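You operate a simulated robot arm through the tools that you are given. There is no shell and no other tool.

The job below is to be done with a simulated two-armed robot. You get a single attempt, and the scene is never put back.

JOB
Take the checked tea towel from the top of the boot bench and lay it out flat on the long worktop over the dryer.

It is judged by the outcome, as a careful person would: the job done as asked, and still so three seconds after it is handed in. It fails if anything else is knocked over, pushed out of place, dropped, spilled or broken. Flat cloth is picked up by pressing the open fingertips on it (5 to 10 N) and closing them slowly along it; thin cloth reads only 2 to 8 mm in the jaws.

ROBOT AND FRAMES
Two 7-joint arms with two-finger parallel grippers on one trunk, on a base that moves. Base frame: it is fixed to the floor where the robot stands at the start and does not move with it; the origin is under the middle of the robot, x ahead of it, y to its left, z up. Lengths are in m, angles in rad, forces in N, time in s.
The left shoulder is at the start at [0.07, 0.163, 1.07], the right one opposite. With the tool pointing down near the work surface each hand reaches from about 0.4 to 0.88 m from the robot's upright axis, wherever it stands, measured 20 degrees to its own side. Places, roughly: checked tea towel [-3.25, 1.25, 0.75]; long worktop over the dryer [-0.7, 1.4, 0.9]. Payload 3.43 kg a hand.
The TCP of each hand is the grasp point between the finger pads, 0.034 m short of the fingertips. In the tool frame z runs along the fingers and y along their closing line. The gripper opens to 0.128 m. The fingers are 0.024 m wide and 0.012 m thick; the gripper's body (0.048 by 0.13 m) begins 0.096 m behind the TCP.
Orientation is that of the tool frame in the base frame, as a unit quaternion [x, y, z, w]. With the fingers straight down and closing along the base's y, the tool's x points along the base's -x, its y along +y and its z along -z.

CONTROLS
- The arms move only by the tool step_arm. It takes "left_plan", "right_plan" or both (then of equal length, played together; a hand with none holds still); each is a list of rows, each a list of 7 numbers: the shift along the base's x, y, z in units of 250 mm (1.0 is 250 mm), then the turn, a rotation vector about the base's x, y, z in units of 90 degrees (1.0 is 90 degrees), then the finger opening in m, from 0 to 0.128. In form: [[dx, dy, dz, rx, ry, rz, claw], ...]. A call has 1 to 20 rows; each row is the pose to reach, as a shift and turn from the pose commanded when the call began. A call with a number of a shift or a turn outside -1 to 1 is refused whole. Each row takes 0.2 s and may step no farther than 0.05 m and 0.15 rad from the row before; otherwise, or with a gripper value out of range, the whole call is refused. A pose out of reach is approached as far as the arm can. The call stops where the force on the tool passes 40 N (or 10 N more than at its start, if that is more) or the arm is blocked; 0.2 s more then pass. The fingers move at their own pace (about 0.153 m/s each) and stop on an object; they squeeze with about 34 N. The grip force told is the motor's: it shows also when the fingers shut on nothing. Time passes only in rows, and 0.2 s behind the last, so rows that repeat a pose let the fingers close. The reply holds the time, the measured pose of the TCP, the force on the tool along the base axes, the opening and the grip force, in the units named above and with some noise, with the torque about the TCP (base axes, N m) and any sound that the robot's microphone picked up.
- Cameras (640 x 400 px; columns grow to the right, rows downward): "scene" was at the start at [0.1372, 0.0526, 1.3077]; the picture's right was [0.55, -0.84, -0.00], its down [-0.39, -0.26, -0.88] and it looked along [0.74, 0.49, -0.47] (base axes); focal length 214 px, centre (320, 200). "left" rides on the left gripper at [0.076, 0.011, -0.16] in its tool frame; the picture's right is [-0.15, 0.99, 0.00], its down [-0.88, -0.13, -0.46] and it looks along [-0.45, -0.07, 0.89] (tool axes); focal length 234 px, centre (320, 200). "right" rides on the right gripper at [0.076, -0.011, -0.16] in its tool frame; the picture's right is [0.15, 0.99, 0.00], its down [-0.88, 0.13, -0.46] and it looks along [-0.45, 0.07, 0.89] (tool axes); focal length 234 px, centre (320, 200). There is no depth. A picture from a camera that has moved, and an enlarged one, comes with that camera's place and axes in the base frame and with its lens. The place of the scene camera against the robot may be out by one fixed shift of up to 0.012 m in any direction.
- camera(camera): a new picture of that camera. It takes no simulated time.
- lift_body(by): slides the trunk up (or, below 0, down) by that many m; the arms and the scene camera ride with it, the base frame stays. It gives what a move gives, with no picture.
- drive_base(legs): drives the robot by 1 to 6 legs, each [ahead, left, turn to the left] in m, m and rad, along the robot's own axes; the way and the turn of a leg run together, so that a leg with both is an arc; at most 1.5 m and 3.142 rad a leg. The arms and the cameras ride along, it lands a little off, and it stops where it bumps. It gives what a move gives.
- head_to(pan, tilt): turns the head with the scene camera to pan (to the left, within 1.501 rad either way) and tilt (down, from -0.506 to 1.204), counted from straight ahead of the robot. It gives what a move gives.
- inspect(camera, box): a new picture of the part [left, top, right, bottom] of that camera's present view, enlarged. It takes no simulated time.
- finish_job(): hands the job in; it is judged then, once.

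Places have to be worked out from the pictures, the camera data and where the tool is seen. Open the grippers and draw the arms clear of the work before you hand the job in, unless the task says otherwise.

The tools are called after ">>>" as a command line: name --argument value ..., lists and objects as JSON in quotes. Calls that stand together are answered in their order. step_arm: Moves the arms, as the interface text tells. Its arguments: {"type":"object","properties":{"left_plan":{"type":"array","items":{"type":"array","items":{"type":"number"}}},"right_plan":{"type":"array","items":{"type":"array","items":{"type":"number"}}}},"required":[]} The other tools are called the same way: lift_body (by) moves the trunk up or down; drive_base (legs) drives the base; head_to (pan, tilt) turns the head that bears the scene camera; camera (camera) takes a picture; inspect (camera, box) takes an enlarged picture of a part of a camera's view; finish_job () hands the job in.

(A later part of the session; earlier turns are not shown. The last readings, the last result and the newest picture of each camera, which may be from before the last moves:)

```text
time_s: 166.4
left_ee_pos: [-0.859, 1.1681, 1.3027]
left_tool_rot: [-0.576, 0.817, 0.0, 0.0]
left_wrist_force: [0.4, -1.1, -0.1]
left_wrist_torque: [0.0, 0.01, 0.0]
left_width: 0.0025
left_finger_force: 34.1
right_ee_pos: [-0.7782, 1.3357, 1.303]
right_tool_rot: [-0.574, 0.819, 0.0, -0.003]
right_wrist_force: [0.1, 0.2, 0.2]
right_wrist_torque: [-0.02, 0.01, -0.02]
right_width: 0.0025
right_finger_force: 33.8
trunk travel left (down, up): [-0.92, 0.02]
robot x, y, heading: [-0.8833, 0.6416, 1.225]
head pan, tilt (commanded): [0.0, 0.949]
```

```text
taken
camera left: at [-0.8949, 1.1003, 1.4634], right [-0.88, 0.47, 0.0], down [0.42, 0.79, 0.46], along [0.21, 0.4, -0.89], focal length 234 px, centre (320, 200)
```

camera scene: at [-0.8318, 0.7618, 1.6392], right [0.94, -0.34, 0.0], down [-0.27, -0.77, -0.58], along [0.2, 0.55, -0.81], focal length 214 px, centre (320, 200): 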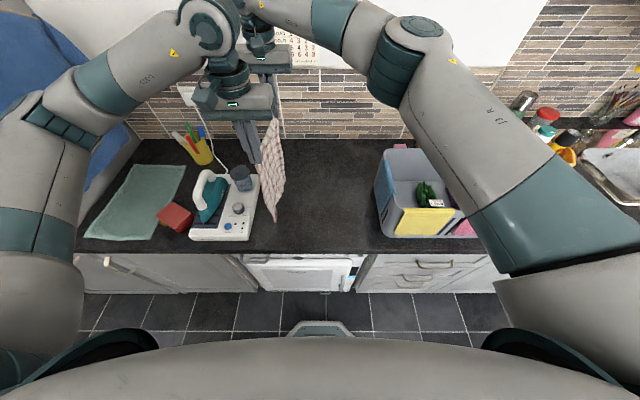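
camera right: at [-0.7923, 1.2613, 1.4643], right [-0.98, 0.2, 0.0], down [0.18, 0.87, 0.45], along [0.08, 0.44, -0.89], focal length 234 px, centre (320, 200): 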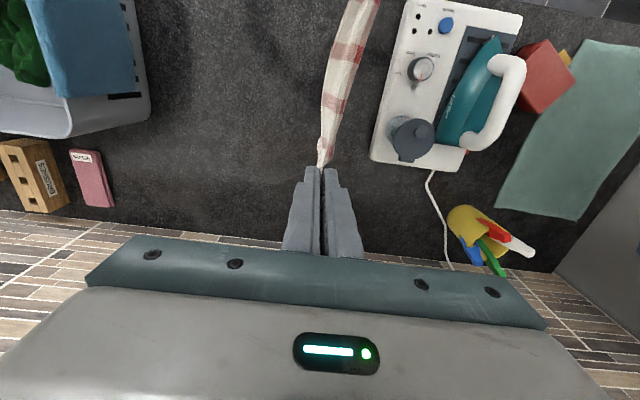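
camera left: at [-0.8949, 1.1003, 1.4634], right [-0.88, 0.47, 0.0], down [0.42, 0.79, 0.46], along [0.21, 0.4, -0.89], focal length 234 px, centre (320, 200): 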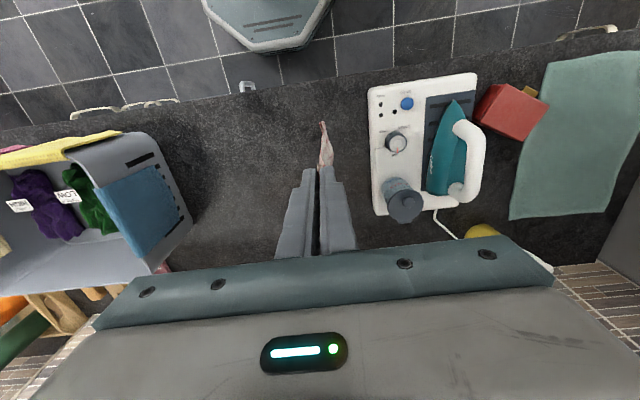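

Both hands are back at normal orientation with the towel hanging along the depth. I shift both left to s≈1.265 (edge squared) and lower until the bottom edge just reaches the worktop.

>>> step_arm --left_plan '[[-0.061, 0.0216, 0, 0, 0, 0, 0], [-0.122, 0.0432, 0, 0, 0, 0, 0], [-0.182, 0.0648, 0, 0, 0, 0, 0], [-0.243, 0.0864, 0, 0, 0, 0, 0], [-0.243, 0.0864, -0.08, 0, 0, 0, 0], [-0.243, 0.0864, -0.14, 0, 0, 0, 0], [-0.243, 0.0864, -0.14, 0, 0, 0, 0]]' --right_plan '[[-0.0796, 0.0283, 0, 0, 0, 0, 0], [-0.159, 0.0566, 0, 0, 0, 0, 0], [-0.239, 0.0849, 0, 0, 0, 0, 0], [-0.3184, 0.1132, 0, 0, 0, 0, 0], [-0.3184, 0.1132, -0.08, 0, 0, 0, 0], [-0.3184, 0.1132, -0.14, 0, 0, 0, 0], [-0.3184, 0.1132, -0.14, 0, 0, 0, 0]]'

>>> inspect --camera "scene" --box '[200, 60, 392, 240]'

>>> camera --camera "right"

```text
time_s: 168.0
left_ee_pos: [-0.9215, 1.1883, 1.2682]
left_tool_rot: [-0.576, 0.817, 0.0, 0.0]
left_wrist_force: [-0.1, 0.3, -0.3]
left_wrist_torque: [-0.03, 0.02, -0.05]
left_width: 0.0022
left_finger_force: 34.1
right_ee_pos: [-0.8441, 1.3547, 1.2751]
right_tool_rot: [-0.574, 0.819, 0.001, -0.002]
right_wrist_force: [0.1, -0.2, -0.4]
right_wrist_torque: [-0.03, -0.03, 0.0]
right_width: 0.0023
right_finger_force: 34.2
right hand out of reach, approached as far as the arm can: row 4, 5, 6, 7
trunk travel left (down, up): [-0.92, 0.02]
robot x, y, heading: [-0.8864, 0.642, 1.226]
head pan, tilt (commanded): [0.0, 0.949]
```

```text
2.22 times, centred on (296, 150) of scene
camera zoom: at [-0.8324, 0.7614, 1.6392], right [0.94, -0.34, 0.0], down [-0.27, -0.77, -0.58], along [0.2, 0.55, -0.81], focal length 477 px, centre (373, 311)
```

zoom: 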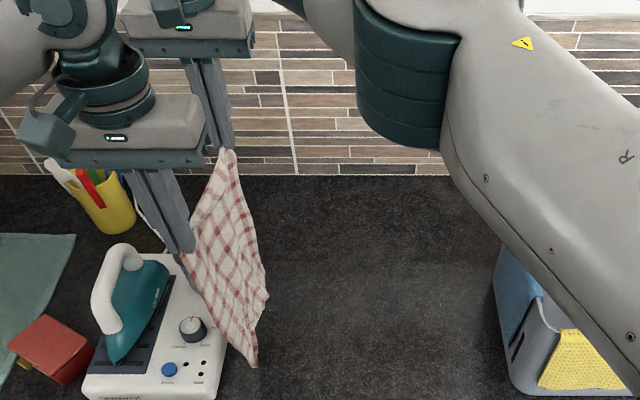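

```text
taken
camera right: at [-0.858, 1.2805, 1.4367], right [-0.98, 0.2, 0.01], down [0.18, 0.87, 0.45], along [0.08, 0.45, -0.89], focal length 234 px, centre (320, 200)
```

right: 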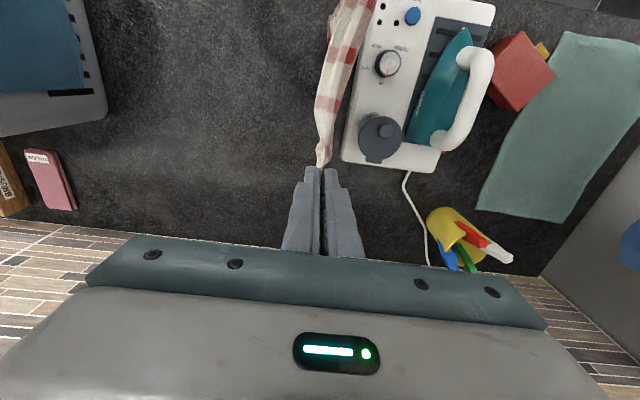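

Bottom edge is at the worktop. I now draw both hands to the right along an arc, laying the towel from left to right (first part of the arc).

>>> step_arm --left_plan '[[0.061, -0.0217, -0.0536, 0, 0, 0, 0], [0.1221, -0.0434, -0.0588, 0, 0, 0, 0], [0.1827, -0.065, -0.0672, 0, 0, 0, 0], [0.243, -0.0864, -0.0792, 0, 0, 0, 0], [0.3022, -0.1075, -0.0944, 0, 0, 0, 0], [0.361, -0.1284, -0.1128, 0, 0, 0, 0], [0.4186, -0.1489, -0.1344, 0, 0, 0, 0], [0.4751, -0.169, -0.1592, 0, 0, 0, 0], [0.5302, -0.1885, -0.1872, 0, 0, 0, 0], [0.584, -0.2077, -0.218, 0, 0, 0, 0], [0.636, -0.2262, -0.252, 0, 0, 0, 0], [0.6865, -0.2441, -0.2888, 0, 0, 0, 0]]' --right_plan '[[0.061, -0.0217, -0.0536, 0, 0, 0, 0], [0.1221, -0.0434, -0.0588, 0, 0, 0, 0], [0.1827, -0.065, -0.0672, 0, 0, 0, 0], [0.243, -0.0864, -0.0792, 0, 0, 0, 0], [0.3022, -0.1075, -0.0944, 0, 0, 0, 0], [0.361, -0.1284, -0.1128, 0, 0, 0, 0], [0.4186, -0.1489, -0.1344, 0, 0, 0, 0], [0.4751, -0.169, -0.1592, 0, 0, 0, 0], [0.5302, -0.1885, -0.1872, 0, 0, 0, 0], [0.584, -0.2077, -0.218, 0, 0, 0, 0], [0.636, -0.2262, -0.252, 0, 0, 0, 0], [0.6865, -0.2441, -0.2888, 0, 0, 0, 0]]'

>>> inspect --camera "scene" --box '[200, 80, 424, 240]'

>>> camera --camera "right"

>>> camera --camera "left"

```text
time_s: 170.6
left_ee_pos: [-0.7478, 1.129, 1.1938]
left_tool_rot: [-0.576, 0.818, -0.001, -0.001]
left_wrist_force: [0.4, 0.5, -0.7]
left_wrist_torque: [0.02, -0.01, -0.05]
left_width: 0.0024
left_finger_force: 34.1
right_ee_pos: [-0.6714, 1.2931, 1.2028]
right_tool_rot: [-0.575, 0.818, 0.001, -0.004]
right_wrist_force: [0.4, 0.3, 0.4]
right_wrist_torque: [0.01, 0.04, -0.05]
right_width: 0.0025
right_finger_force: 34.0
trunk travel left (down, up): [-0.92, 0.02]
robot x, y, heading: [-0.8848, 0.637, 1.228]
head pan, tilt (commanded): [0.0, 0.949]
```

```text
2.50 times, centred on (312, 160) of scene
camera zoom: at [-0.8303, 0.7616, 1.6392], right [0.94, -0.34, 0.0], down [-0.27, -0.77, -0.58], along [0.2, 0.55, -0.81], focal length 536 px, centre (340, 300)
```

zoom: 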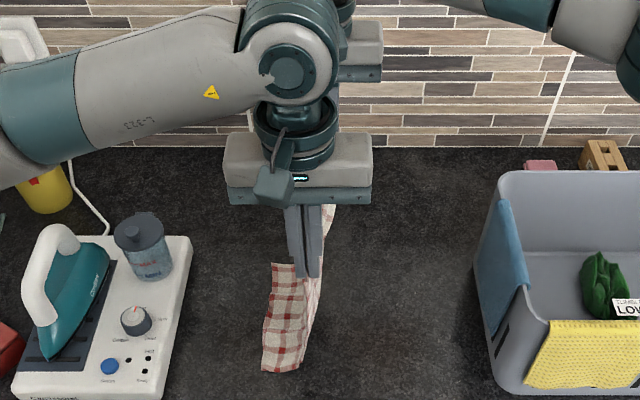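

```text
taken
camera right: at [-0.6852, 1.2191, 1.3639], right [-0.98, 0.2, 0.01], down [0.18, 0.87, 0.45], along [0.08, 0.44, -0.89], focal length 234 px, centre (320, 200)
```

right: 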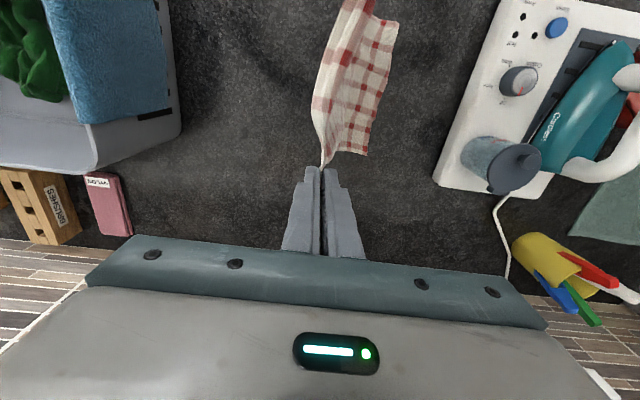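

```text
taken
camera left: at [-0.7839, 1.0618, 1.3551], right [-0.88, 0.47, 0.0], down [0.42, 0.79, 0.46], along [0.21, 0.4, -0.89], focal length 234 px, centre (320, 200)
```

left: 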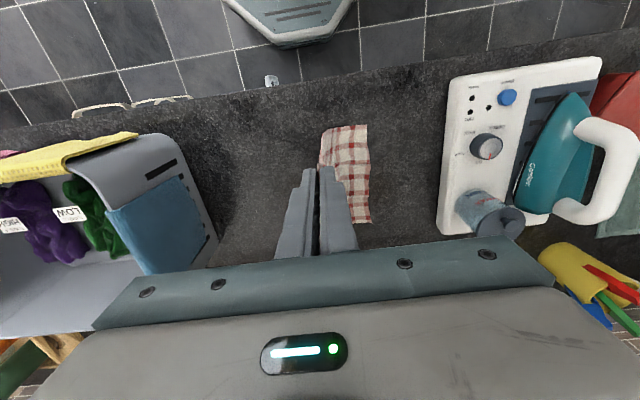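

The lower end slid ~8 cm right while I moved, so the cloth is lying in an L. I lift the hands again, go back left to s≈1.245, and this time will lay along a 45° path so the hanging part stays vertical.

>>> step_arm --left_plan '[[0, 0, 0.12, 0, 0, 0, 0], [0, 0, 0.24, 0, 0, 0, 0], [0, 0, 0.34, 0, 0, 0, 0], [-0.102, 0.0363, 0.34, 0, 0, 0, 0], [-0.204, 0.0725, 0.34, 0, 0, 0, 0], [-0.306, 0.1088, 0.34, 0, 0, 0, 0], [-0.408, 0.145, 0.34, 0, 0, 0, 0], [-0.51, 0.1813, 0.34, 0, 0, 0, 0], [-0.6119, 0.2176, 0.34, 0, 0, 0, 0], [-0.6119, 0.2176, 0.34, 0, 0, 0, 0], [-0.6119, 0.2176, 0.312, 0, 0, 0, 0]]' --right_plan '[[0, 0, 0.1, 0, 0, 0, 0], [0, 0, 0.21, 0, 0, 0, 0], [0, 0, 0.304, 0, 0, 0, 0], [-0.1126, 0.04, 0.304, 0, 0, 0, 0], [-0.2252, 0.0801, 0.304, 0, 0, 0, 0], [-0.3378, 0.1201, 0.304, 0, 0, 0, 0], [-0.4504, 0.1602, 0.304, 0, 0, 0, 0], [-0.563, 0.2, 0.304, 0, 0, 0, 0], [-0.6756, 0.2403, 0.304, 0, 0, 0, 0], [-0.6756, 0.2403, 0.304, 0, 0, 0, 0], [-0.6756, 0.2403, 0.276, 0, 0, 0, 0]]'

>>> camera --camera "left"

>>> camera --camera "right"

```text
time_s: 173.0
left_ee_pos: [-0.8999, 1.1839, 1.2744]
left_tool_rot: [-0.575, 0.818, 0.0, 0.0]
left_wrist_force: [0.2, 0.0, -0.2]
left_wrist_torque: [-0.01, -0.02, -0.02]
left_width: 0.0021
left_finger_force: 33.6
right_ee_pos: [-0.8393, 1.3528, 1.2707]
right_tool_rot: [-0.574, 0.819, 0.0, -0.004]
right_wrist_force: [0.4, 0.3, -0.5]
right_wrist_torque: [-0.01, 0.05, -0.05]
right_width: 0.0026
right_finger_force: 34.2
trunk travel left (down, up): [-0.92, 0.02]
robot x, y, heading: [-0.8835, 0.6472, 1.23]
head pan, tilt (commanded): [0.0, 0.949]
```

```text
taken
camera left: at [-0.9373, 1.1153, 1.4351], right [-0.88, 0.47, 0.0], down [0.42, 0.78, 0.46], along [0.21, 0.4, -0.89], focal length 234 px, centre (320, 200)
```

left: 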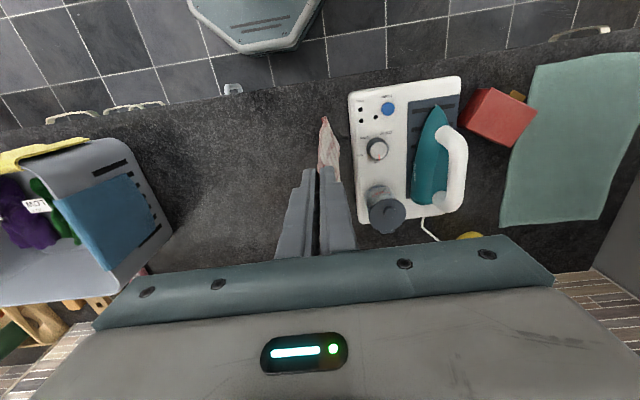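

```text
taken
camera right: at [-0.8548, 1.2787, 1.4328], right [-0.98, 0.2, 0.0], down [0.18, 0.87, 0.45], along [0.09, 0.44, -0.89], focal length 234 px, centre (320, 200)
```

right: 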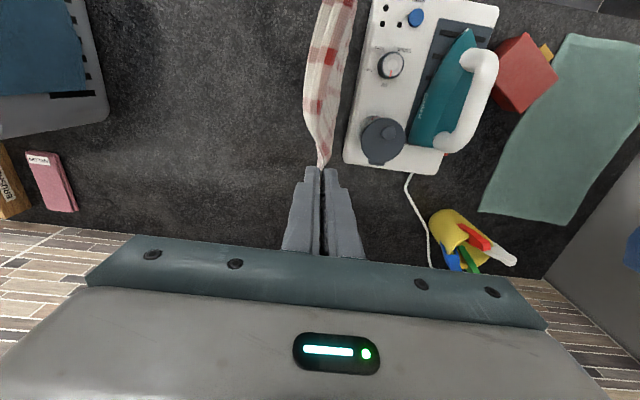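

Hands are level at s≈1.244, towel just above the worktop. Now I lay it along a 45° path to the right, slowly.

>>> step_arm --left_plan '[[0.0113, -0.004, -0.04, 0, 0, 0, 0], [0.0678, -0.0241, -0.1, 0, 0, 0, 0], [0.1243, -0.0442, -0.16, 0, 0, 0, 0], [0.1808, -0.0643, -0.22, 0, 0, 0, 0], [0.2373, -0.0844, -0.28, 0, 0, 0, 0], [0.2938, -0.1045, -0.34, 0, 0, 0, 0], [0.3503, -0.1246, -0.4, 0, 0, 0, 0], [0.4068, -0.1447, -0.46, 0, 0, 0, 0], [0.4633, -0.1648, -0.52, 0, 0, 0, 0], [0.5198, -0.1849, -0.58, 0, 0, 0, 0], [0.5763, -0.205, -0.64, 0, 0, 0, 0], [0.6328, -0.2251, -0.7, 0, 0, 0, 0], [0.6893, -0.2452, -0.76, 0, 0, 0, 0]]' --right_plan '[[0.0113, -0.004, -0.04, 0, 0, 0, 0], [0.0678, -0.0241, -0.1, 0, 0, 0, 0], [0.1243, -0.0442, -0.16, 0, 0, 0, 0], [0.1808, -0.0643, -0.22, 0, 0, 0, 0], [0.2373, -0.0844, -0.28, 0, 0, 0, 0], [0.2938, -0.1045, -0.34, 0, 0, 0, 0], [0.3503, -0.1246, -0.4, 0, 0, 0, 0], [0.4068, -0.1447, -0.46, 0, 0, 0, 0], [0.4633, -0.1648, -0.52, 0, 0, 0, 0], [0.5198, -0.1849, -0.58, 0, 0, 0, 0], [0.5763, -0.205, -0.64, 0, 0, 0, 0], [0.6328, -0.2251, -0.7, 0, 0, 0, 0], [0.6893, -0.2452, -0.76, 0, 0, 0, 0]]'

>>> inspect --camera "scene" --box '[200, 90, 424, 250]'

>>> camera --camera "left"

>>> camera --camera "right"

```text
time_s: 175.8
left_ee_pos: [-0.7274, 1.1208, 1.0839]
left_tool_rot: [-0.575, 0.818, 0.0, -0.001]
left_wrist_force: [0.2, -0.6, -0.8]
left_wrist_torque: [0.0, 0.05, 0.02]
left_width: 0.0023
left_finger_force: 34.6
right_ee_pos: [-0.6673, 1.2927, 1.0804]
right_tool_rot: [-0.576, 0.818, -0.001, -0.004]
right_wrist_force: [0.2, 0.8, 0.6]
right_wrist_torque: [-0.04, 0.0, -0.01]
right_width: 0.0023
right_finger_force: 34.5
trunk travel left (down, up): [-0.92, 0.02]
robot x, y, heading: [-0.8828, 0.6412, 1.223]
head pan, tilt (commanded): [0.0, 0.949]
```

```text
2.50 times, centred on (312, 170) of scene
camera zoom: at [-0.8301, 0.7617, 1.6392], right [0.94, -0.34, 0.0], down [-0.27, -0.77, -0.58], along [0.19, 0.55, -0.81], focal length 536 px, centre (340, 275)
```

zoom: 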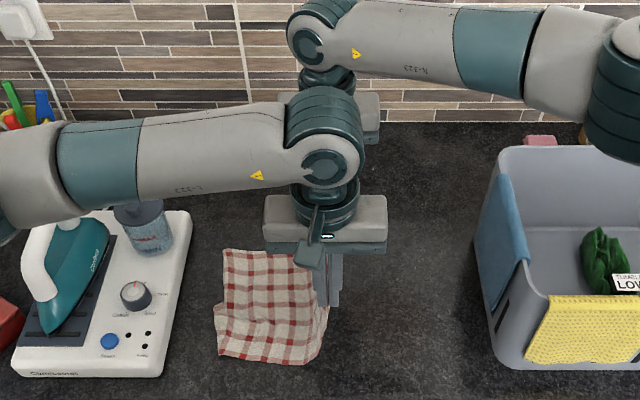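

```text
taken
camera left: at [-0.7643, 1.0536, 1.2445], right [-0.88, 0.47, 0.0], down [0.42, 0.79, 0.46], along [0.21, 0.4, -0.89], focal length 234 px, centre (320, 200)
```

left: 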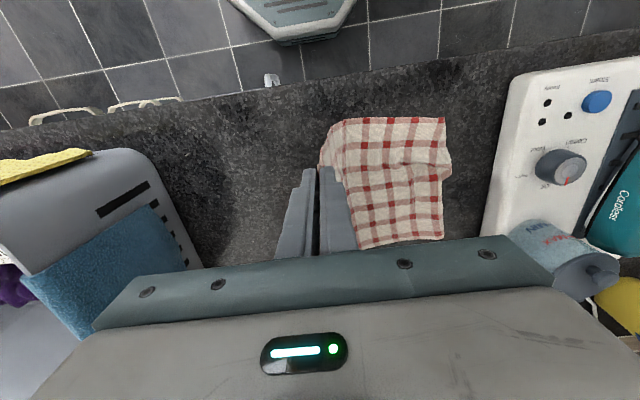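

```text
taken
camera right: at [-0.6817, 1.2176, 1.242], right [-0.98, 0.2, 0.01], down [0.18, 0.87, 0.45], along [0.08, 0.44, -0.89], focal length 234 px, centre (320, 200)
```

right: 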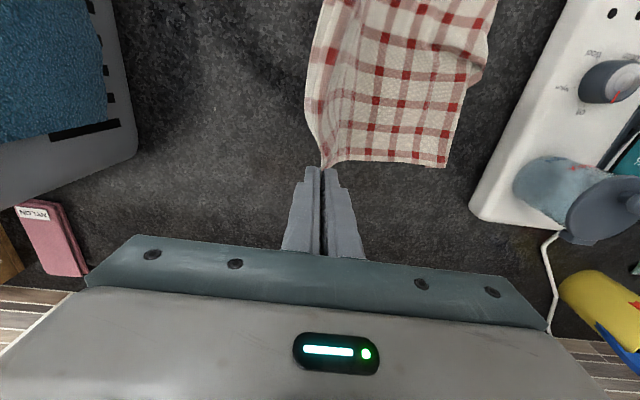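

The towel is laying down well with its left edge steady at s≈1.24. I continue to the right and down, stopping at s≈0.945 to stay clear of the basket.

>>> step_arm --left_plan '[[0.0485, -0.0172, -0.0578, 0, 0, 0, 0], [0.097, -0.0344, -0.1156, 0, 0, 0, 0], [0.1455, -0.0516, -0.1734, 0, 0, 0, 0], [0.194, -0.0688, -0.2312, 0, 0, 0, 0], [0.2425, -0.086, -0.289, 0, 0, 0, 0], [0.291, -0.1032, -0.3468, 0, 0, 0, 0], [0.3395, -0.1204, -0.4046, 0, 0, 0, 0], [0.388, -0.1376, -0.4624, 0, 0, 0, 0], [0.4365, -0.1548, -0.51, 0, 0, 0, 0], [0.4365, -0.1548, -0.51, 0, 0, 0, 0]]' --right_plan '[[0.0485, -0.0172, -0.0578, 0, 0, 0, 0], [0.097, -0.0344, -0.1156, 0, 0, 0, 0], [0.1455, -0.0516, -0.1734, 0, 0, 0, 0], [0.194, -0.0688, -0.2312, 0, 0, 0, 0], [0.2425, -0.086, -0.289, 0, 0, 0, 0], [0.291, -0.1032, -0.3468, 0, 0, 0, 0], [0.3395, -0.1204, -0.4046, 0, 0, 0, 0], [0.388, -0.1376, -0.4624, 0, 0, 0, 0], [0.4365, -0.1548, -0.51, 0, 0, 0, 0], [0.4365, -0.1548, -0.51, 0, 0, 0, 0]]'

>>> inspect --camera "scene" --box '[200, 90, 424, 250]'

>>> camera --camera "left"

>>> camera --camera "right"

```text
time_s: 178.0
left_ee_pos: [-0.6203, 1.0827, 0.9562]
left_tool_rot: [-0.576, 0.817, 0.0, 0.0]
left_wrist_force: [-0.3, 0.3, 0.5]
left_wrist_torque: [-0.04, -0.01, -0.04]
left_width: 0.0023
left_finger_force: 34.1
right_ee_pos: [-0.5599, 1.2538, 0.9538]
right_tool_rot: [-0.575, 0.818, -0.001, -0.002]
right_wrist_force: [0.1, -0.8, 0.5]
right_wrist_torque: [0.02, -0.03, -0.02]
right_width: 0.0024
right_finger_force: 33.9
trunk travel left (down, up): [-0.92, 0.02]
robot x, y, heading: [-0.8828, 0.6426, 1.225]
head pan, tilt (commanded): [0.0, 0.949]
```

```text
2.50 times, centred on (312, 170) of scene
camera zoom: at [-0.833, 0.7619, 1.6392], right [0.94, -0.34, 0.0], down [-0.27, -0.77, -0.58], along [0.2, 0.55, -0.81], focal length 536 px, centre (340, 275)
```

zoom: 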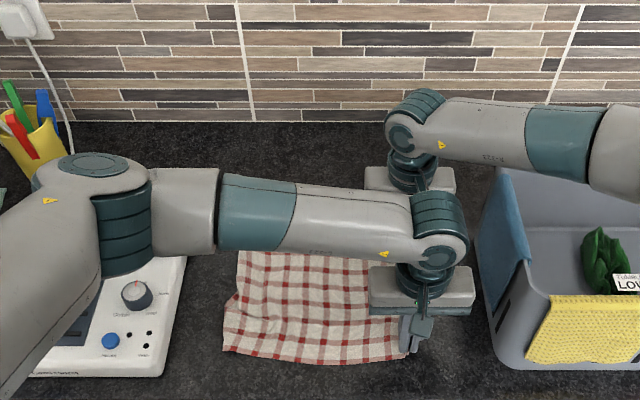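

```text
taken
camera left: at [-0.6567, 1.0151, 1.1166], right [-0.88, 0.47, 0.0], down [0.42, 0.79, 0.46], along [0.21, 0.4, -0.89], focal length 234 px, centre (320, 200)
```

left: 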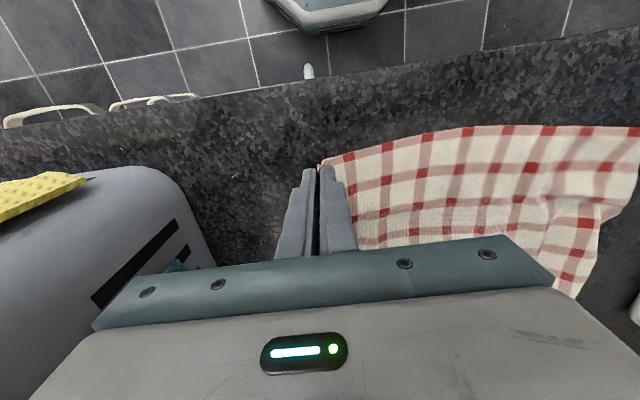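

```text
taken
camera right: at [-0.5744, 1.179, 1.1156], right [-0.98, 0.2, 0.0], down [0.18, 0.87, 0.45], along [0.09, 0.44, -0.89], focal length 234 px, centre (320, 200)
```

right: 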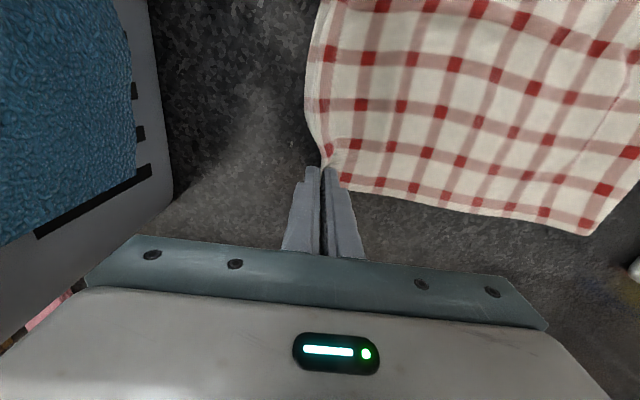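

Laid out almost flat. I lower 4 mm (not pressing) and open the fingers to let the hem drop, then lift straight up.

>>> step_arm --left_plan '[[0, 0, -0.016, 0, 0, 0, 0.0], [0, 0, -0.016, 0, 0, 0, 0.012], [0, 0, -0.016, 0, 0, 0, 0.026], [0, 0, -0.016, 0, 0, 0, 0.04], [0, 0, -0.016, 0, 0, 0, 0.04], [0, 0, 0.06, 0, 0, 0, 0.04], [0, 0, 0.2, 0, 0, 0, 0.04], [0, 0, 0.38, 0, 0, 0, 0.04], [0, 0, 0.56, 0, 0, 0, 0.04], [0, 0, 0.74, 0, 0, 0, 0.04]]' --right_plan '[[0, 0, -0.008, 0, 0, 0, 0.0], [0, 0, -0.008, 0, 0, 0, 0.012], [0, 0, -0.008, 0, 0, 0, 0.026], [0, 0, -0.008, 0, 0, 0, 0.04], [0, 0, -0.008, 0, 0, 0, 0.04], [0, 0, 0.06, 0, 0, 0, 0.04], [0, 0, 0.2, 0, 0, 0, 0.04], [0, 0, 0.38, 0, 0, 0, 0.04], [0, 0, 0.56, 0, 0, 0, 0.04], [0, 0, 0.74, 0, 0, 0, 0.04]]'

>>> inspect --camera "scene" --box '[244, 155, 388, 245]'

>>> camera --camera "left"

>>> camera --camera "right"

```text
time_s: 180.2
left_ee_pos: [-0.6258, 1.0833, 1.1405]
left_tool_rot: [-0.575, 0.818, 0.0, 0.001]
left_wrist_force: [-0.8, 0.4, 0.0]
left_wrist_torque: [0.05, -0.02, 0.04]
left_width: 0.0399
left_finger_force: 0.0
right_ee_pos: [-0.5619, 1.2525, 1.1406]
right_tool_rot: [-0.574, 0.819, 0.001, -0.003]
right_wrist_force: [0.1, -0.8, -0.3]
right_wrist_torque: [0.02, -0.02, 0.03]
right_width: 0.0401
right_finger_force: 0.0
trunk travel left (down, up): [-0.92, 0.02]
robot x, y, heading: [-0.8854, 0.6394, 1.229]
head pan, tilt (commanded): [0.0, 0.949]
```

```text
4.44 times, centred on (316, 200) of scene
camera zoom: at [-0.8328, 0.7602, 1.6392], right [0.94, -0.34, 0.0], down [-0.27, -0.77, -0.58], along [0.2, 0.55, -0.81], focal length 953 px, centre (338, 200)
```

zoom: 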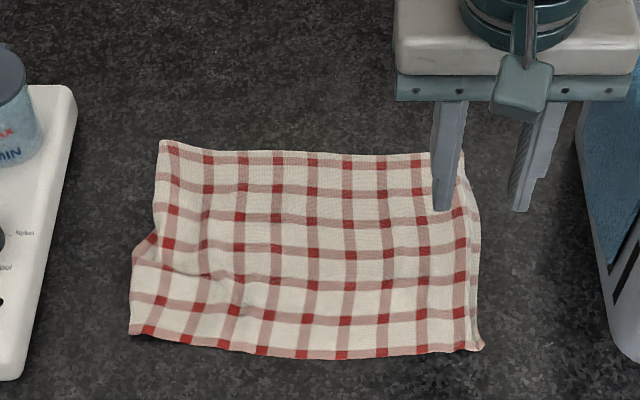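

```text
taken
camera left: at [-0.6611, 1.0151, 1.3017], right [-0.88, 0.47, 0.0], down [0.42, 0.78, 0.46], along [0.21, 0.4, -0.89], focal length 234 px, centre (320, 200)
```

left: 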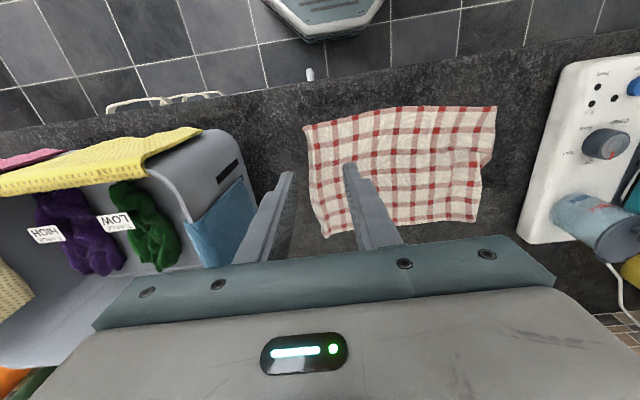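

```text
taken
camera right: at [-0.5756, 1.1781, 1.3007], right [-0.98, 0.2, 0.0], down [0.18, 0.87, 0.45], along [0.09, 0.44, -0.89], focal length 234 px, centre (320, 200)
```

right: 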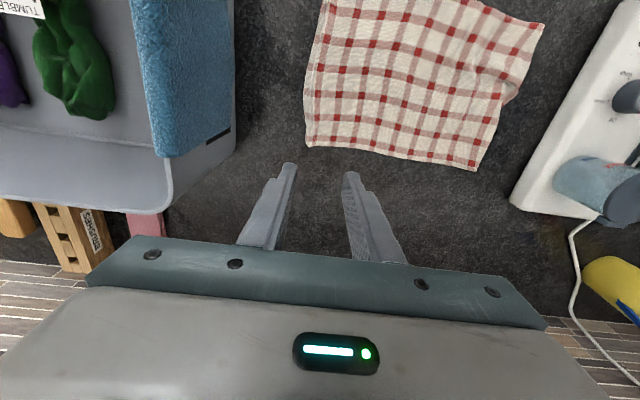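

The towel is laid out well now. I zoom on the right hem and left edge for remaining folds.

>>> inspect --camera "left" --box '[290, 90, 510, 250]'

>>> inspect --camera "scene" --box '[320, 185, 364, 240]'

>>> inspect --camera "scene" --box '[268, 185, 324, 240]'

```text
2.50 times, centred on (400, 170) of left
camera zoom: at [-0.6611, 1.0151, 1.3017], right [-0.88, 0.47, 0.0], down [0.42, 0.78, 0.46], along [0.21, 0.4, -0.89], focal length 585 px, centre (120, 275)
```

zoom: 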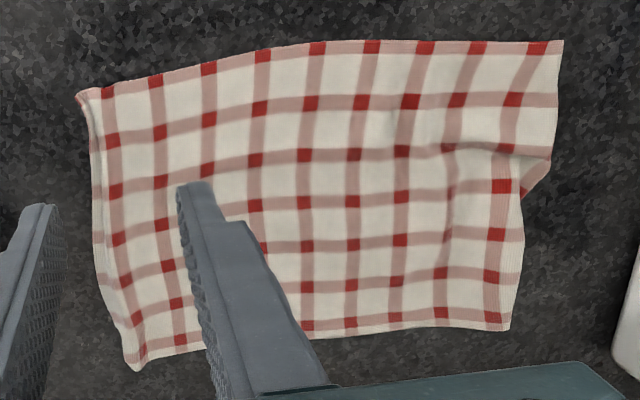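

```text
7.27 times, centred on (342, 212) of scene
camera zoom: at [-0.8328, 0.7602, 1.6392], right [0.94, -0.34, 0.0], down [-0.27, -0.77, -0.58], along [0.2, 0.55, -0.81], focal length 1560 px, centre (160, 109)
```

zoom: 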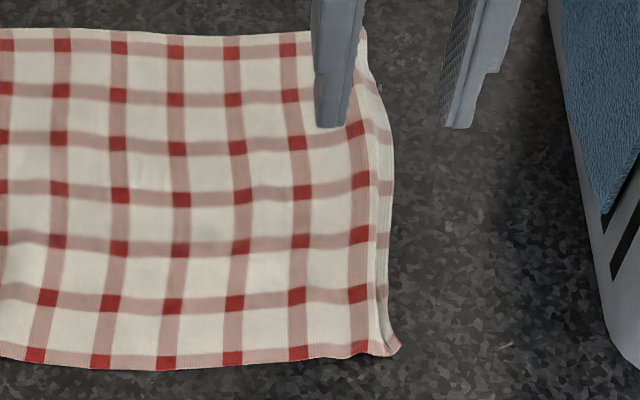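

```text
7.27 times, centred on (296, 212) of scene
camera zoom: at [-0.8328, 0.7602, 1.6392], right [0.94, -0.34, 0.0], down [-0.27, -0.77, -0.58], along [0.2, 0.55, -0.81], focal length 1560 px, centre (494, 109)
```

zoom: 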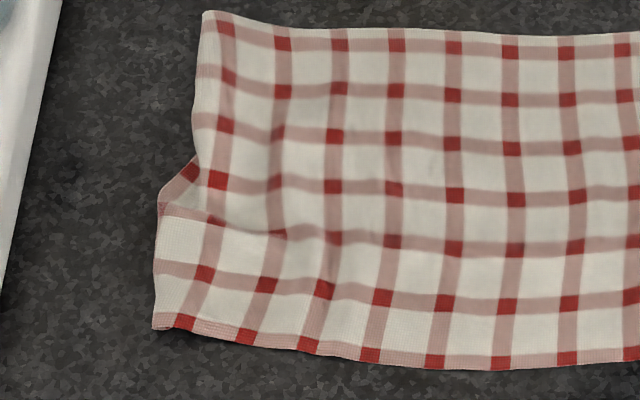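

Left edge has a small overlap and the right hem looks doubled along its length. I look closer at the right hem from the right camera.

>>> inspect --camera "right" --box '[296, 60, 392, 160]'

>>> inspect --camera "left" --box '[296, 110, 376, 250]'

```text
4.00 times, centred on (344, 110) of right
camera zoom: at [-0.5756, 1.1781, 1.3007], right [-0.98, 0.2, 0.0], down [0.18, 0.87, 0.45], along [0.09, 0.44, -0.89], focal length 937 px, centre (224, 560)
```

zoom: 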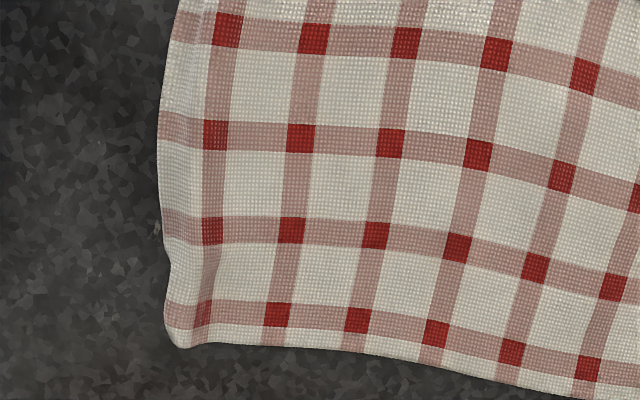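

```text
2.86 times, centred on (336, 180) of left
camera zoom: at [-0.6611, 1.0151, 1.3017], right [-0.88, 0.47, 0.0], down [0.42, 0.78, 0.46], along [0.21, 0.4, -0.89], focal length 669 px, centre (274, 257)
```

zoom: 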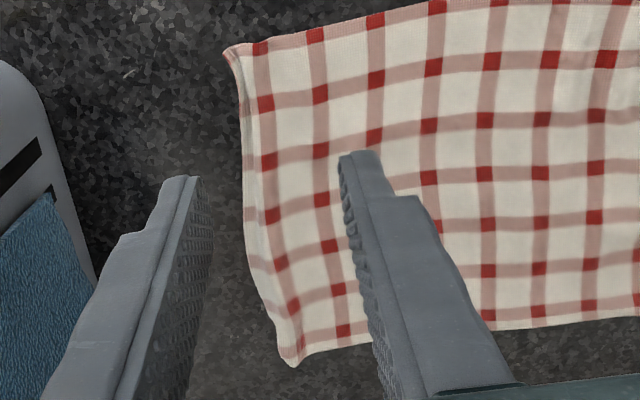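

Everything is flat except ~2 cm of the left edge tucked under along its length (9 of 10 columns visible). I'll lift that left end with both hands, pinching ~5 cm inside, so the tuck drops free, then lay it back outward. First move above (s 1.179, r 0.829 / 1.007).

>>> step_arm --left_plan '[[-0.138, 0.062, 0, 0, 0, 0, 0.03], [-0.277, 0.124, 0, 0, 0, 0, 0.03], [-0.415, 0.186, 0, 0, 0, 0, 0.03], [-0.553, 0.248, 0, 0, 0, 0, 0.03], [-0.691, 0.31, 0, 0, 0, 0, 0.03], [-0.8297, 0.3715, 0, 0, 0, 0, 0.03], [-0.8297, 0.3715, -0.17, 0, 0, 0, 0.03], [-0.8297, 0.3715, -0.34, 0, 0, 0, 0.03], [-0.8297, 0.3715, -0.5, 0, 0, 0, 0.03], [-0.8297, 0.3715, -0.65, 0, 0, 0, 0.03], [-0.8297, 0.3715, -0.65, 0, 0, 0, 0.03]]' --right_plan '[[-0.141, 0.061, 0, 0, 0, 0, 0.03], [-0.282, 0.122, 0, 0, 0, 0, 0.03], [-0.423, 0.183, 0, 0, 0, 0, 0.03], [-0.564, 0.244, 0, 0, 0, 0, 0.03], [-0.705, 0.305, 0, 0, 0, 0, 0.03], [-0.8465, 0.366, 0, 0, 0, 0, 0.03], [-0.8465, 0.366, -0.17, 0, 0, 0, 0.03], [-0.8465, 0.366, -0.34, 0, 0, 0, 0.03], [-0.8465, 0.366, -0.5, 0, 0, 0, 0.03], [-0.8465, 0.366, -0.65, 0, 0, 0, 0.03], [-0.8465, 0.366, -0.65, 0, 0, 0, 0.03]]'

>>> camera --camera "left"

>>> camera --camera "right"

```text
time_s: 182.6
left_ee_pos: [-0.8252, 1.1784, 0.9788]
left_tool_rot: [-0.576, 0.817, 0.001, 0.0]
left_wrist_force: [-0.6, -0.9, -0.2]
left_wrist_torque: [-0.01, -0.01, 0.03]
left_width: 0.03
left_finger_force: 0.0
right_ee_pos: [-0.7706, 1.343, 0.9754]
right_tool_rot: [-0.575, 0.818, 0.0, -0.004]
right_wrist_force: [-0.3, 0.5, 0.1]
right_wrist_torque: [0.03, 0.03, 0.01]
right_width: 0.0301
right_finger_force: 0.0
trunk travel left (down, up): [-0.92, 0.02]
robot x, y, heading: [-0.8873, 0.6428, 1.226]
head pan, tilt (commanded): [0.0, 0.949]
```

```text
taken
camera left: at [-0.8619, 1.1089, 1.1382], right [-0.88, 0.47, 0.0], down [0.42, 0.78, 0.46], along [0.21, 0.4, -0.89], focal length 234 px, centre (320, 200)
```

left: 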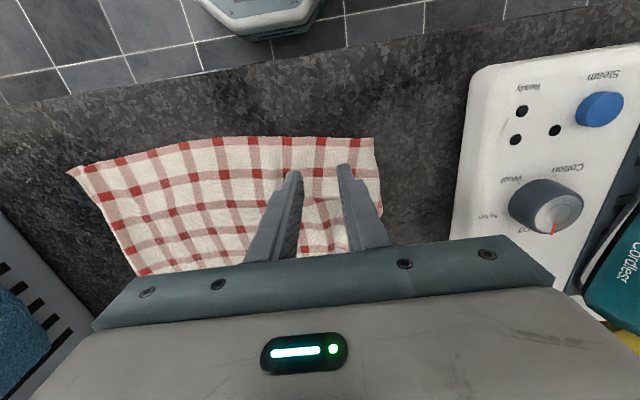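

```text
taken
camera right: at [-0.785, 1.2684, 1.1378], right [-0.98, 0.2, 0.0], down [0.18, 0.87, 0.45], along [0.09, 0.44, -0.89], focal length 234 px, centre (320, 200)
```

right: 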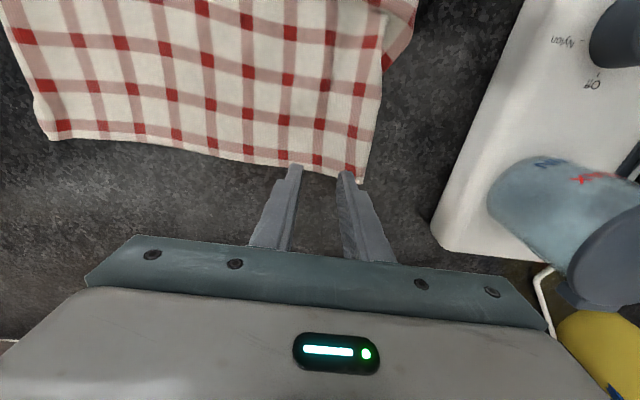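

Closer views let me check whether the left edge is really tucked under; I zoom both cameras there.

>>> inspect --camera "left" --box '[280, 125, 400, 200]'

>>> inspect --camera "right" --box '[260, 0, 440, 190]'

```text
5.33 times, centred on (340, 162) of left
camera zoom: at [-0.8619, 1.1089, 1.1382], right [-0.88, 0.47, 0.0], down [0.42, 0.78, 0.46], along [0.21, 0.4, -0.89], focal length 1249 px, centre (213, 400)
```

zoom: 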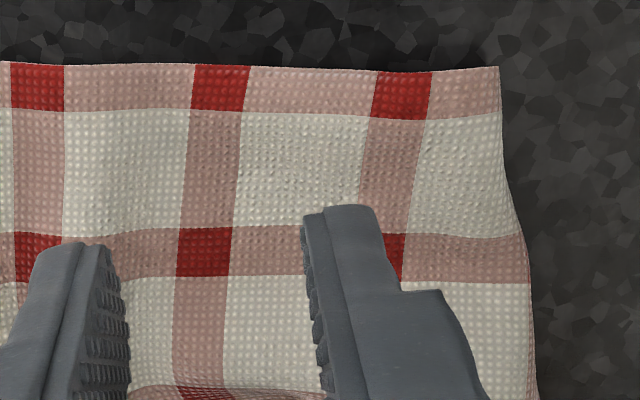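

```text
2.11 times, centred on (350, 95) of right
camera zoom: at [-0.785, 1.2684, 1.1378], right [-0.98, 0.2, 0.0], down [0.18, 0.87, 0.45], along [0.09, 0.44, -0.89], focal length 493 px, centre (257, 421)
```

zoom: 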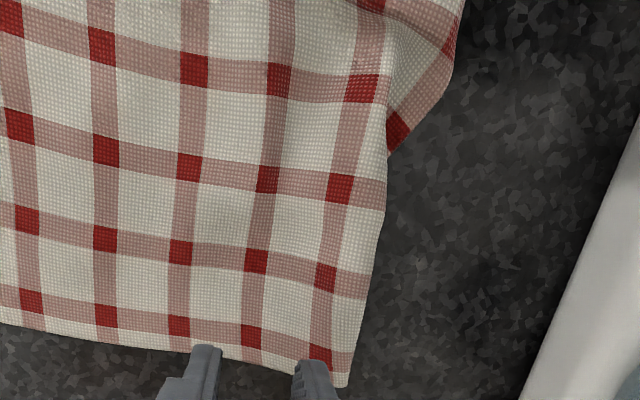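

The middle of the left edge shows the tucked flap (a red square peeking out), so the tuck is real. I shift the right hand 1.6 cm nearer to be fully on the cloth and lower both to contact.

>>> step_arm --left_plan '[[0, 0, -0.03, 0, 0, 0, 0.03], [0, 0, -0.08, 0, 0, 0, 0.03], [0, 0, -0.12, 0, 0, 0, 0.03], [0, 0, -0.134, 0, 0, 0, 0.03], [0, 0, -0.134, 0, 0, 0, 0.03]]' --right_plan '[[-0.0214, -0.0603, -0.03, 0, 0, 0, 0.03], [-0.0214, -0.0603, -0.08, 0, 0, 0, 0.03], [-0.0214, -0.0603, -0.112, 0, 0, 0, 0.03], [-0.0214, -0.0603, -0.122, 0, 0, 0, 0.03], [-0.0214, -0.0603, -0.122, 0, 0, 0, 0.03]]'

```text
time_s: 183.8
left_ee_pos: [-0.8285, 1.175, 0.9458]
left_tool_rot: [-0.575, 0.818, 0.0, -0.001]
left_wrist_force: [-0.1, 0.4, 0.8]
left_wrist_torque: [-0.01, 0.01, 0.02]
left_width: 0.03
left_finger_force: 0.1
right_ee_pos: [-0.776, 1.3292, 0.9454]
right_tool_rot: [-0.575, 0.818, 0.0, -0.003]
right_wrist_force: [0.4, -0.8, 4.4]
right_wrist_torque: [0.03, 0.06, 0.03]
right_width: 0.03
right_finger_force: 0.1
trunk travel left (down, up): [-0.92, 0.02]
robot x, y, heading: [-0.8849, 0.6429, 1.222]
head pan, tilt (commanded): [0.0, 0.949]
```

Contact on both (0.8 and 4.4 N). I press the left ~1 mm more and close both slowly.

>>> step_arm --left_plan '[[0, 0, -0.004, 0, 0, 0, 0.03], [0, 0, -0.005, 0, 0, 0, 0.028], [0, 0, -0.005, 0, 0, 0, 0.0255], [0, 0, -0.005, 0, 0, 0, 0.023], [0, 0, -0.005, 0, 0, 0, 0.0205], [0, 0, -0.005, 0, 0, 0, 0.018], [0, 0, -0.005, 0, 0, 0, 0.0155], [0, 0, -0.005, 0, 0, 0, 0.013], [0, 0, -0.005, 0, 0, 0, 0.0105], [0, 0, -0.005, 0, 0, 0, 0.008], [0, 0, -0.005, 0, 0, 0, 0.005], [0, 0, -0.005, 0, 0, 0, 0.002], [0, 0, -0.005, 0, 0, 0, 0], [0, 0, -0.005, 0, 0, 0, 0]]' --right_plan '[[0, 0, -0.001, 0, 0, 0, 0.03], [0, 0, -0.001, 0, 0, 0, 0.028], [0, 0, -0.001, 0, 0, 0, 0.0255], [0, 0, -0.001, 0, 0, 0, 0.023], [0, 0, -0.001, 0, 0, 0, 0.0205], [0, 0, -0.001, 0, 0, 0, 0.018], [0, 0, -0.001, 0, 0, 0, 0.0155], [0, 0, -0.001, 0, 0, 0, 0.013], [0, 0, -0.001, 0, 0, 0, 0.0105], [0, 0, -0.001, 0, 0, 0, 0.008], [0, 0, -0.001, 0, 0, 0, 0.005], [0, 0, -0.001, 0, 0, 0, 0.002], [0, 0, -0.001, 0, 0, 0, 0], [0, 0, -0.001, 0, 0, 0, 0]]'

>>> camera --camera "left"

>>> camera --camera "right"

```text
time_s: 186.8
left_ee_pos: [-0.8272, 1.1755, 0.9451]
left_tool_rot: [-0.576, 0.818, 0.001, 0.0]
left_wrist_force: [-1.7, 1.0, 23.5]
left_wrist_torque: [-0.03, 0.07, -0.01]
left_width: 0.0019
left_finger_force: 33.7
right_ee_pos: [-0.7766, 1.3287, 0.9465]
right_tool_rot: [-0.575, 0.818, 0.0, -0.003]
right_wrist_force: [-0.1, -0.2, 0.4]
right_wrist_torque: [0.0, -0.02, 0.04]
right_width: 0.0016
right_finger_force: 34.6
trunk travel left (down, up): [-0.92, 0.02]
robot x, y, heading: [-0.8837, 0.6411, 1.224]
head pan, tilt (commanded): [0.0, 0.949]
```

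```text
taken
camera left: at [-0.8649, 1.1072, 1.1055], right [-0.88, 0.47, 0.0], down [0.42, 0.78, 0.46], along [0.22, 0.4, -0.89], focal length 234 px, centre (320, 200)
```

left: 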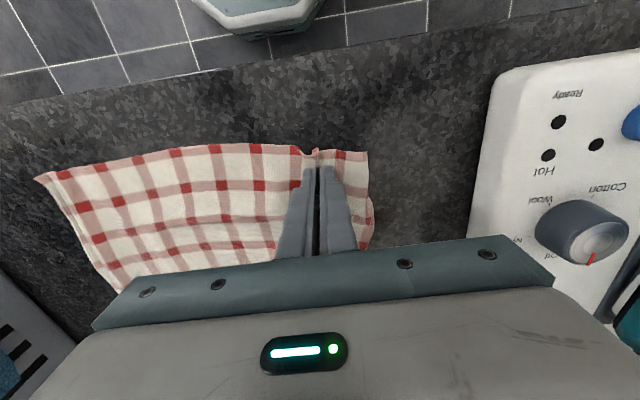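

```text
taken
camera right: at [-0.7909, 1.2533, 1.1083], right [-0.98, 0.2, 0.0], down [0.18, 0.87, 0.45], along [0.09, 0.44, -0.89], focal length 234 px, centre (320, 200)
```

right: 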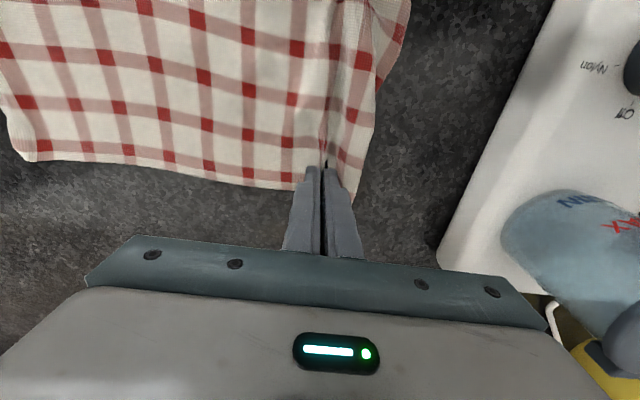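

Both hold. I lift the left end 10 cm (moving 3 cm inward) so the tuck falls free.

>>> step_arm --left_plan '[[0.01, -0.004, 0.06, 0, 0, 0, 0], [0.03, -0.011, 0.13, 0, 0, 0, 0], [0.05, -0.018, 0.2, 0, 0, 0, 0], [0.07, -0.025, 0.27, 0, 0, 0, 0], [0.09, -0.032, 0.34, 0, 0, 0, 0], [0.113, -0.0402, 0.41, 0, 0, 0, 0], [0.113, -0.0402, 0.41, 0, 0, 0, 0]]' --right_plan '[[0.01, -0.004, 0.06, 0, 0, 0, 0], [0.03, -0.011, 0.13, 0, 0, 0, 0], [0.05, -0.018, 0.2, 0, 0, 0, 0], [0.07, -0.025, 0.27, 0, 0, 0, 0], [0.09, -0.032, 0.34, 0, 0, 0, 0], [0.113, -0.0402, 0.41, 0, 0, 0, 0], [0.113, -0.0402, 0.41, 0, 0, 0, 0]]'

>>> camera --camera "left"

>>> camera --camera "right"

>>> inspect --camera "scene" --box '[220, 130, 388, 245]'

```text
time_s: 188.4
left_ee_pos: [-0.8011, 1.1655, 1.0471]
left_tool_rot: [-0.576, 0.818, 0.001, 0.0]
left_wrist_force: [0.1, -0.1, 0.0]
left_wrist_torque: [-0.02, -0.02, 0.0]
left_width: 0.0019
left_finger_force: 33.9
right_ee_pos: [-0.749, 1.3194, 1.0484]
right_tool_rot: [-0.574, 0.819, -0.001, -0.005]
right_wrist_force: [-0.1, 1.0, 0.4]
right_wrist_torque: [-0.01, 0.0, 0.03]
right_width: 0.0019
right_finger_force: 33.7
trunk travel left (down, up): [-0.92, 0.02]
robot x, y, heading: [-0.8832, 0.6417, 1.227]
head pan, tilt (commanded): [0.0, 0.949]
```

```text
taken
camera left: at [-0.8363, 1.0986, 1.2066], right [-0.88, 0.47, 0.0], down [0.42, 0.79, 0.46], along [0.21, 0.4, -0.89], focal length 234 px, centre (320, 200)
```

left: 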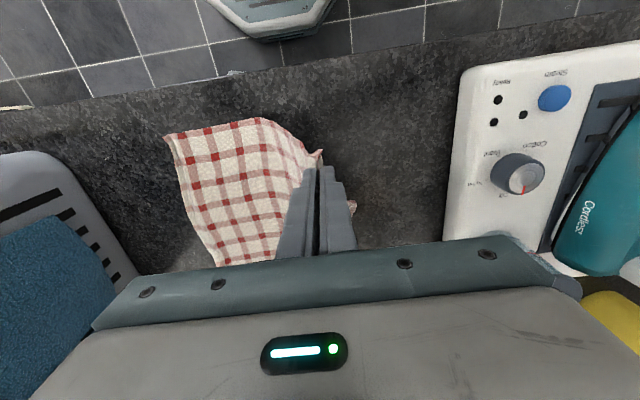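

```text
taken
camera right: at [-0.7634, 1.245, 1.2098], right [-0.98, 0.2, 0.0], down [0.18, 0.87, 0.45], along [0.09, 0.44, -0.89], focal length 234 px, centre (320, 200)
```

right: 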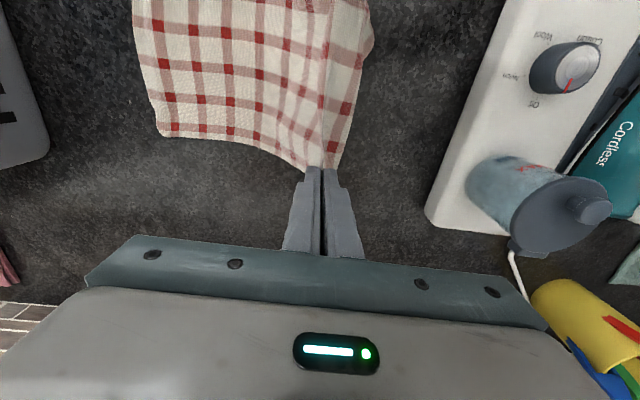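

```text
3.48 times, centred on (304, 188) of scene
camera zoom: at [-0.8326, 0.7623, 1.6392], right [0.94, -0.34, 0.0], down [-0.27, -0.77, -0.58], along [0.2, 0.55, -0.81], focal length 746 px, centre (376, 244)
```

zoom: 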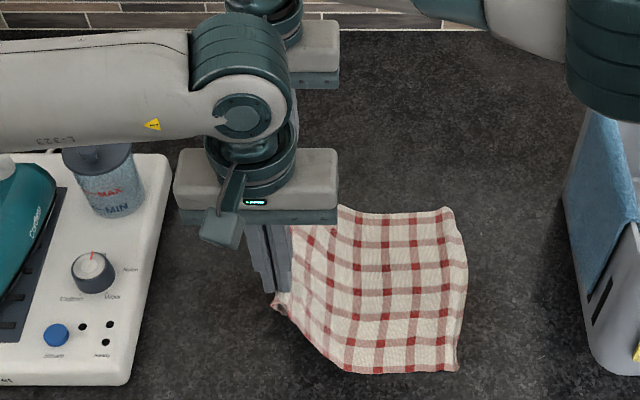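

The tuck now hangs free. I lower, moving inward in the last 6 cm so the freed edge lies outward to the left.

>>> step_arm --left_plan '[[0, 0, -0.08, 0, 0, 0, 0], [0, 0, -0.15, 0, 0, 0, 0], [0.0358, -0.0127, -0.184, 0, 0, 0, 0], [0.0716, -0.0254, -0.218, 0, 0, 0, 0], [0.1074, -0.0381, -0.252, 0, 0, 0, 0], [0.1432, -0.0508, -0.286, 0, 0, 0, 0], [0.179, -0.0635, -0.32, 0, 0, 0, 0], [0.2148, -0.0762, -0.354, 0, 0, 0, 0], [0.2506, -0.0889, -0.384, 0, 0, 0, 0], [0.2506, -0.0889, -0.384, 0, 0, 0, 0]]' --right_plan '[[0, 0, -0.08, 0, 0, 0, 0], [0, 0, -0.15, 0, 0, 0, 0], [0.0358, -0.0127, -0.184, 0, 0, 0, 0], [0.0716, -0.0254, -0.218, 0, 0, 0, 0], [0.1074, -0.0381, -0.252, 0, 0, 0, 0], [0.1432, -0.0508, -0.286, 0, 0, 0, 0], [0.179, -0.0635, -0.32, 0, 0, 0, 0], [0.2148, -0.0762, -0.354, 0, 0, 0, 0], [0.2506, -0.0889, -0.384, 0, 0, 0, 0], [0.2506, -0.0889, -0.384, 0, 0, 0, 0]]'

>>> camera --camera "left"

>>> camera --camera "right"

>>> inspect --camera "scene" --box '[220, 130, 388, 245]'

```text
time_s: 190.6
left_ee_pos: [-0.7388, 1.1444, 0.9507]
left_tool_rot: [-0.576, 0.817, -0.001, -0.001]
left_wrist_force: [0.5, 0.2, 0.8]
left_wrist_torque: [0.03, 0.02, -0.01]
left_width: 0.0022
left_finger_force: 33.7
right_ee_pos: [-0.6863, 1.2979, 0.9529]
right_tool_rot: [-0.574, 0.819, 0.0, -0.003]
right_wrist_force: [-0.4, 0.3, 1.2]
right_wrist_torque: [0.0, -0.02, 0.03]
right_width: 0.002
right_finger_force: 34.2
trunk travel left (down, up): [-0.92, 0.02]
robot x, y, heading: [-0.8839, 0.6421, 1.225]
head pan, tilt (commanded): [0.0, 0.949]
```

```text
taken
camera left: at [-0.7742, 1.0758, 1.1107], right [-0.88, 0.47, 0.0], down [0.42, 0.79, 0.46], along [0.21, 0.4, -0.89], focal length 234 px, centre (320, 200)
```

left: 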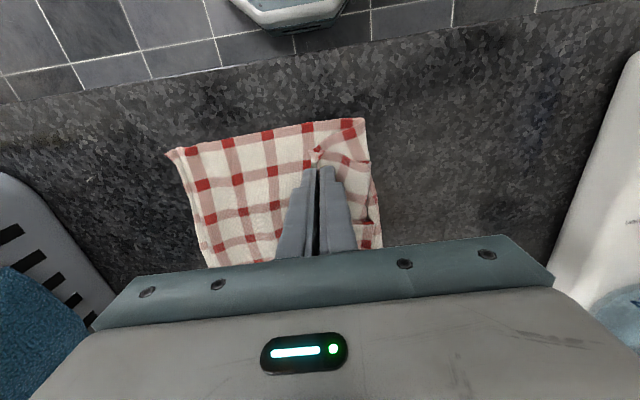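

```text
taken
camera right: at [-0.7001, 1.2226, 1.1128], right [-0.98, 0.2, 0.0], down [0.18, 0.87, 0.45], along [0.09, 0.44, -0.89], focal length 234 px, centre (320, 200)
```

right: 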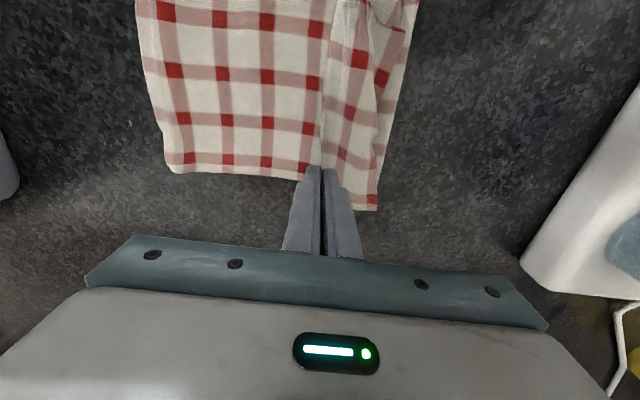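

```text
3.48 times, centred on (304, 188) of scene
camera zoom: at [-0.8329, 0.7616, 1.6393], right [0.94, -0.34, 0.0], down [-0.27, -0.77, -0.58], along [0.2, 0.55, -0.81], focal length 746 px, centre (376, 244)
```

zoom: 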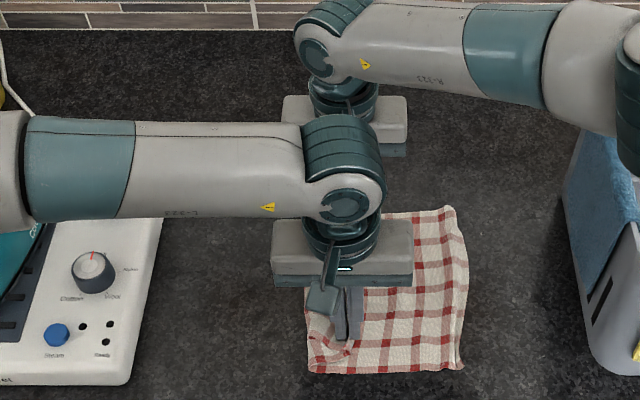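

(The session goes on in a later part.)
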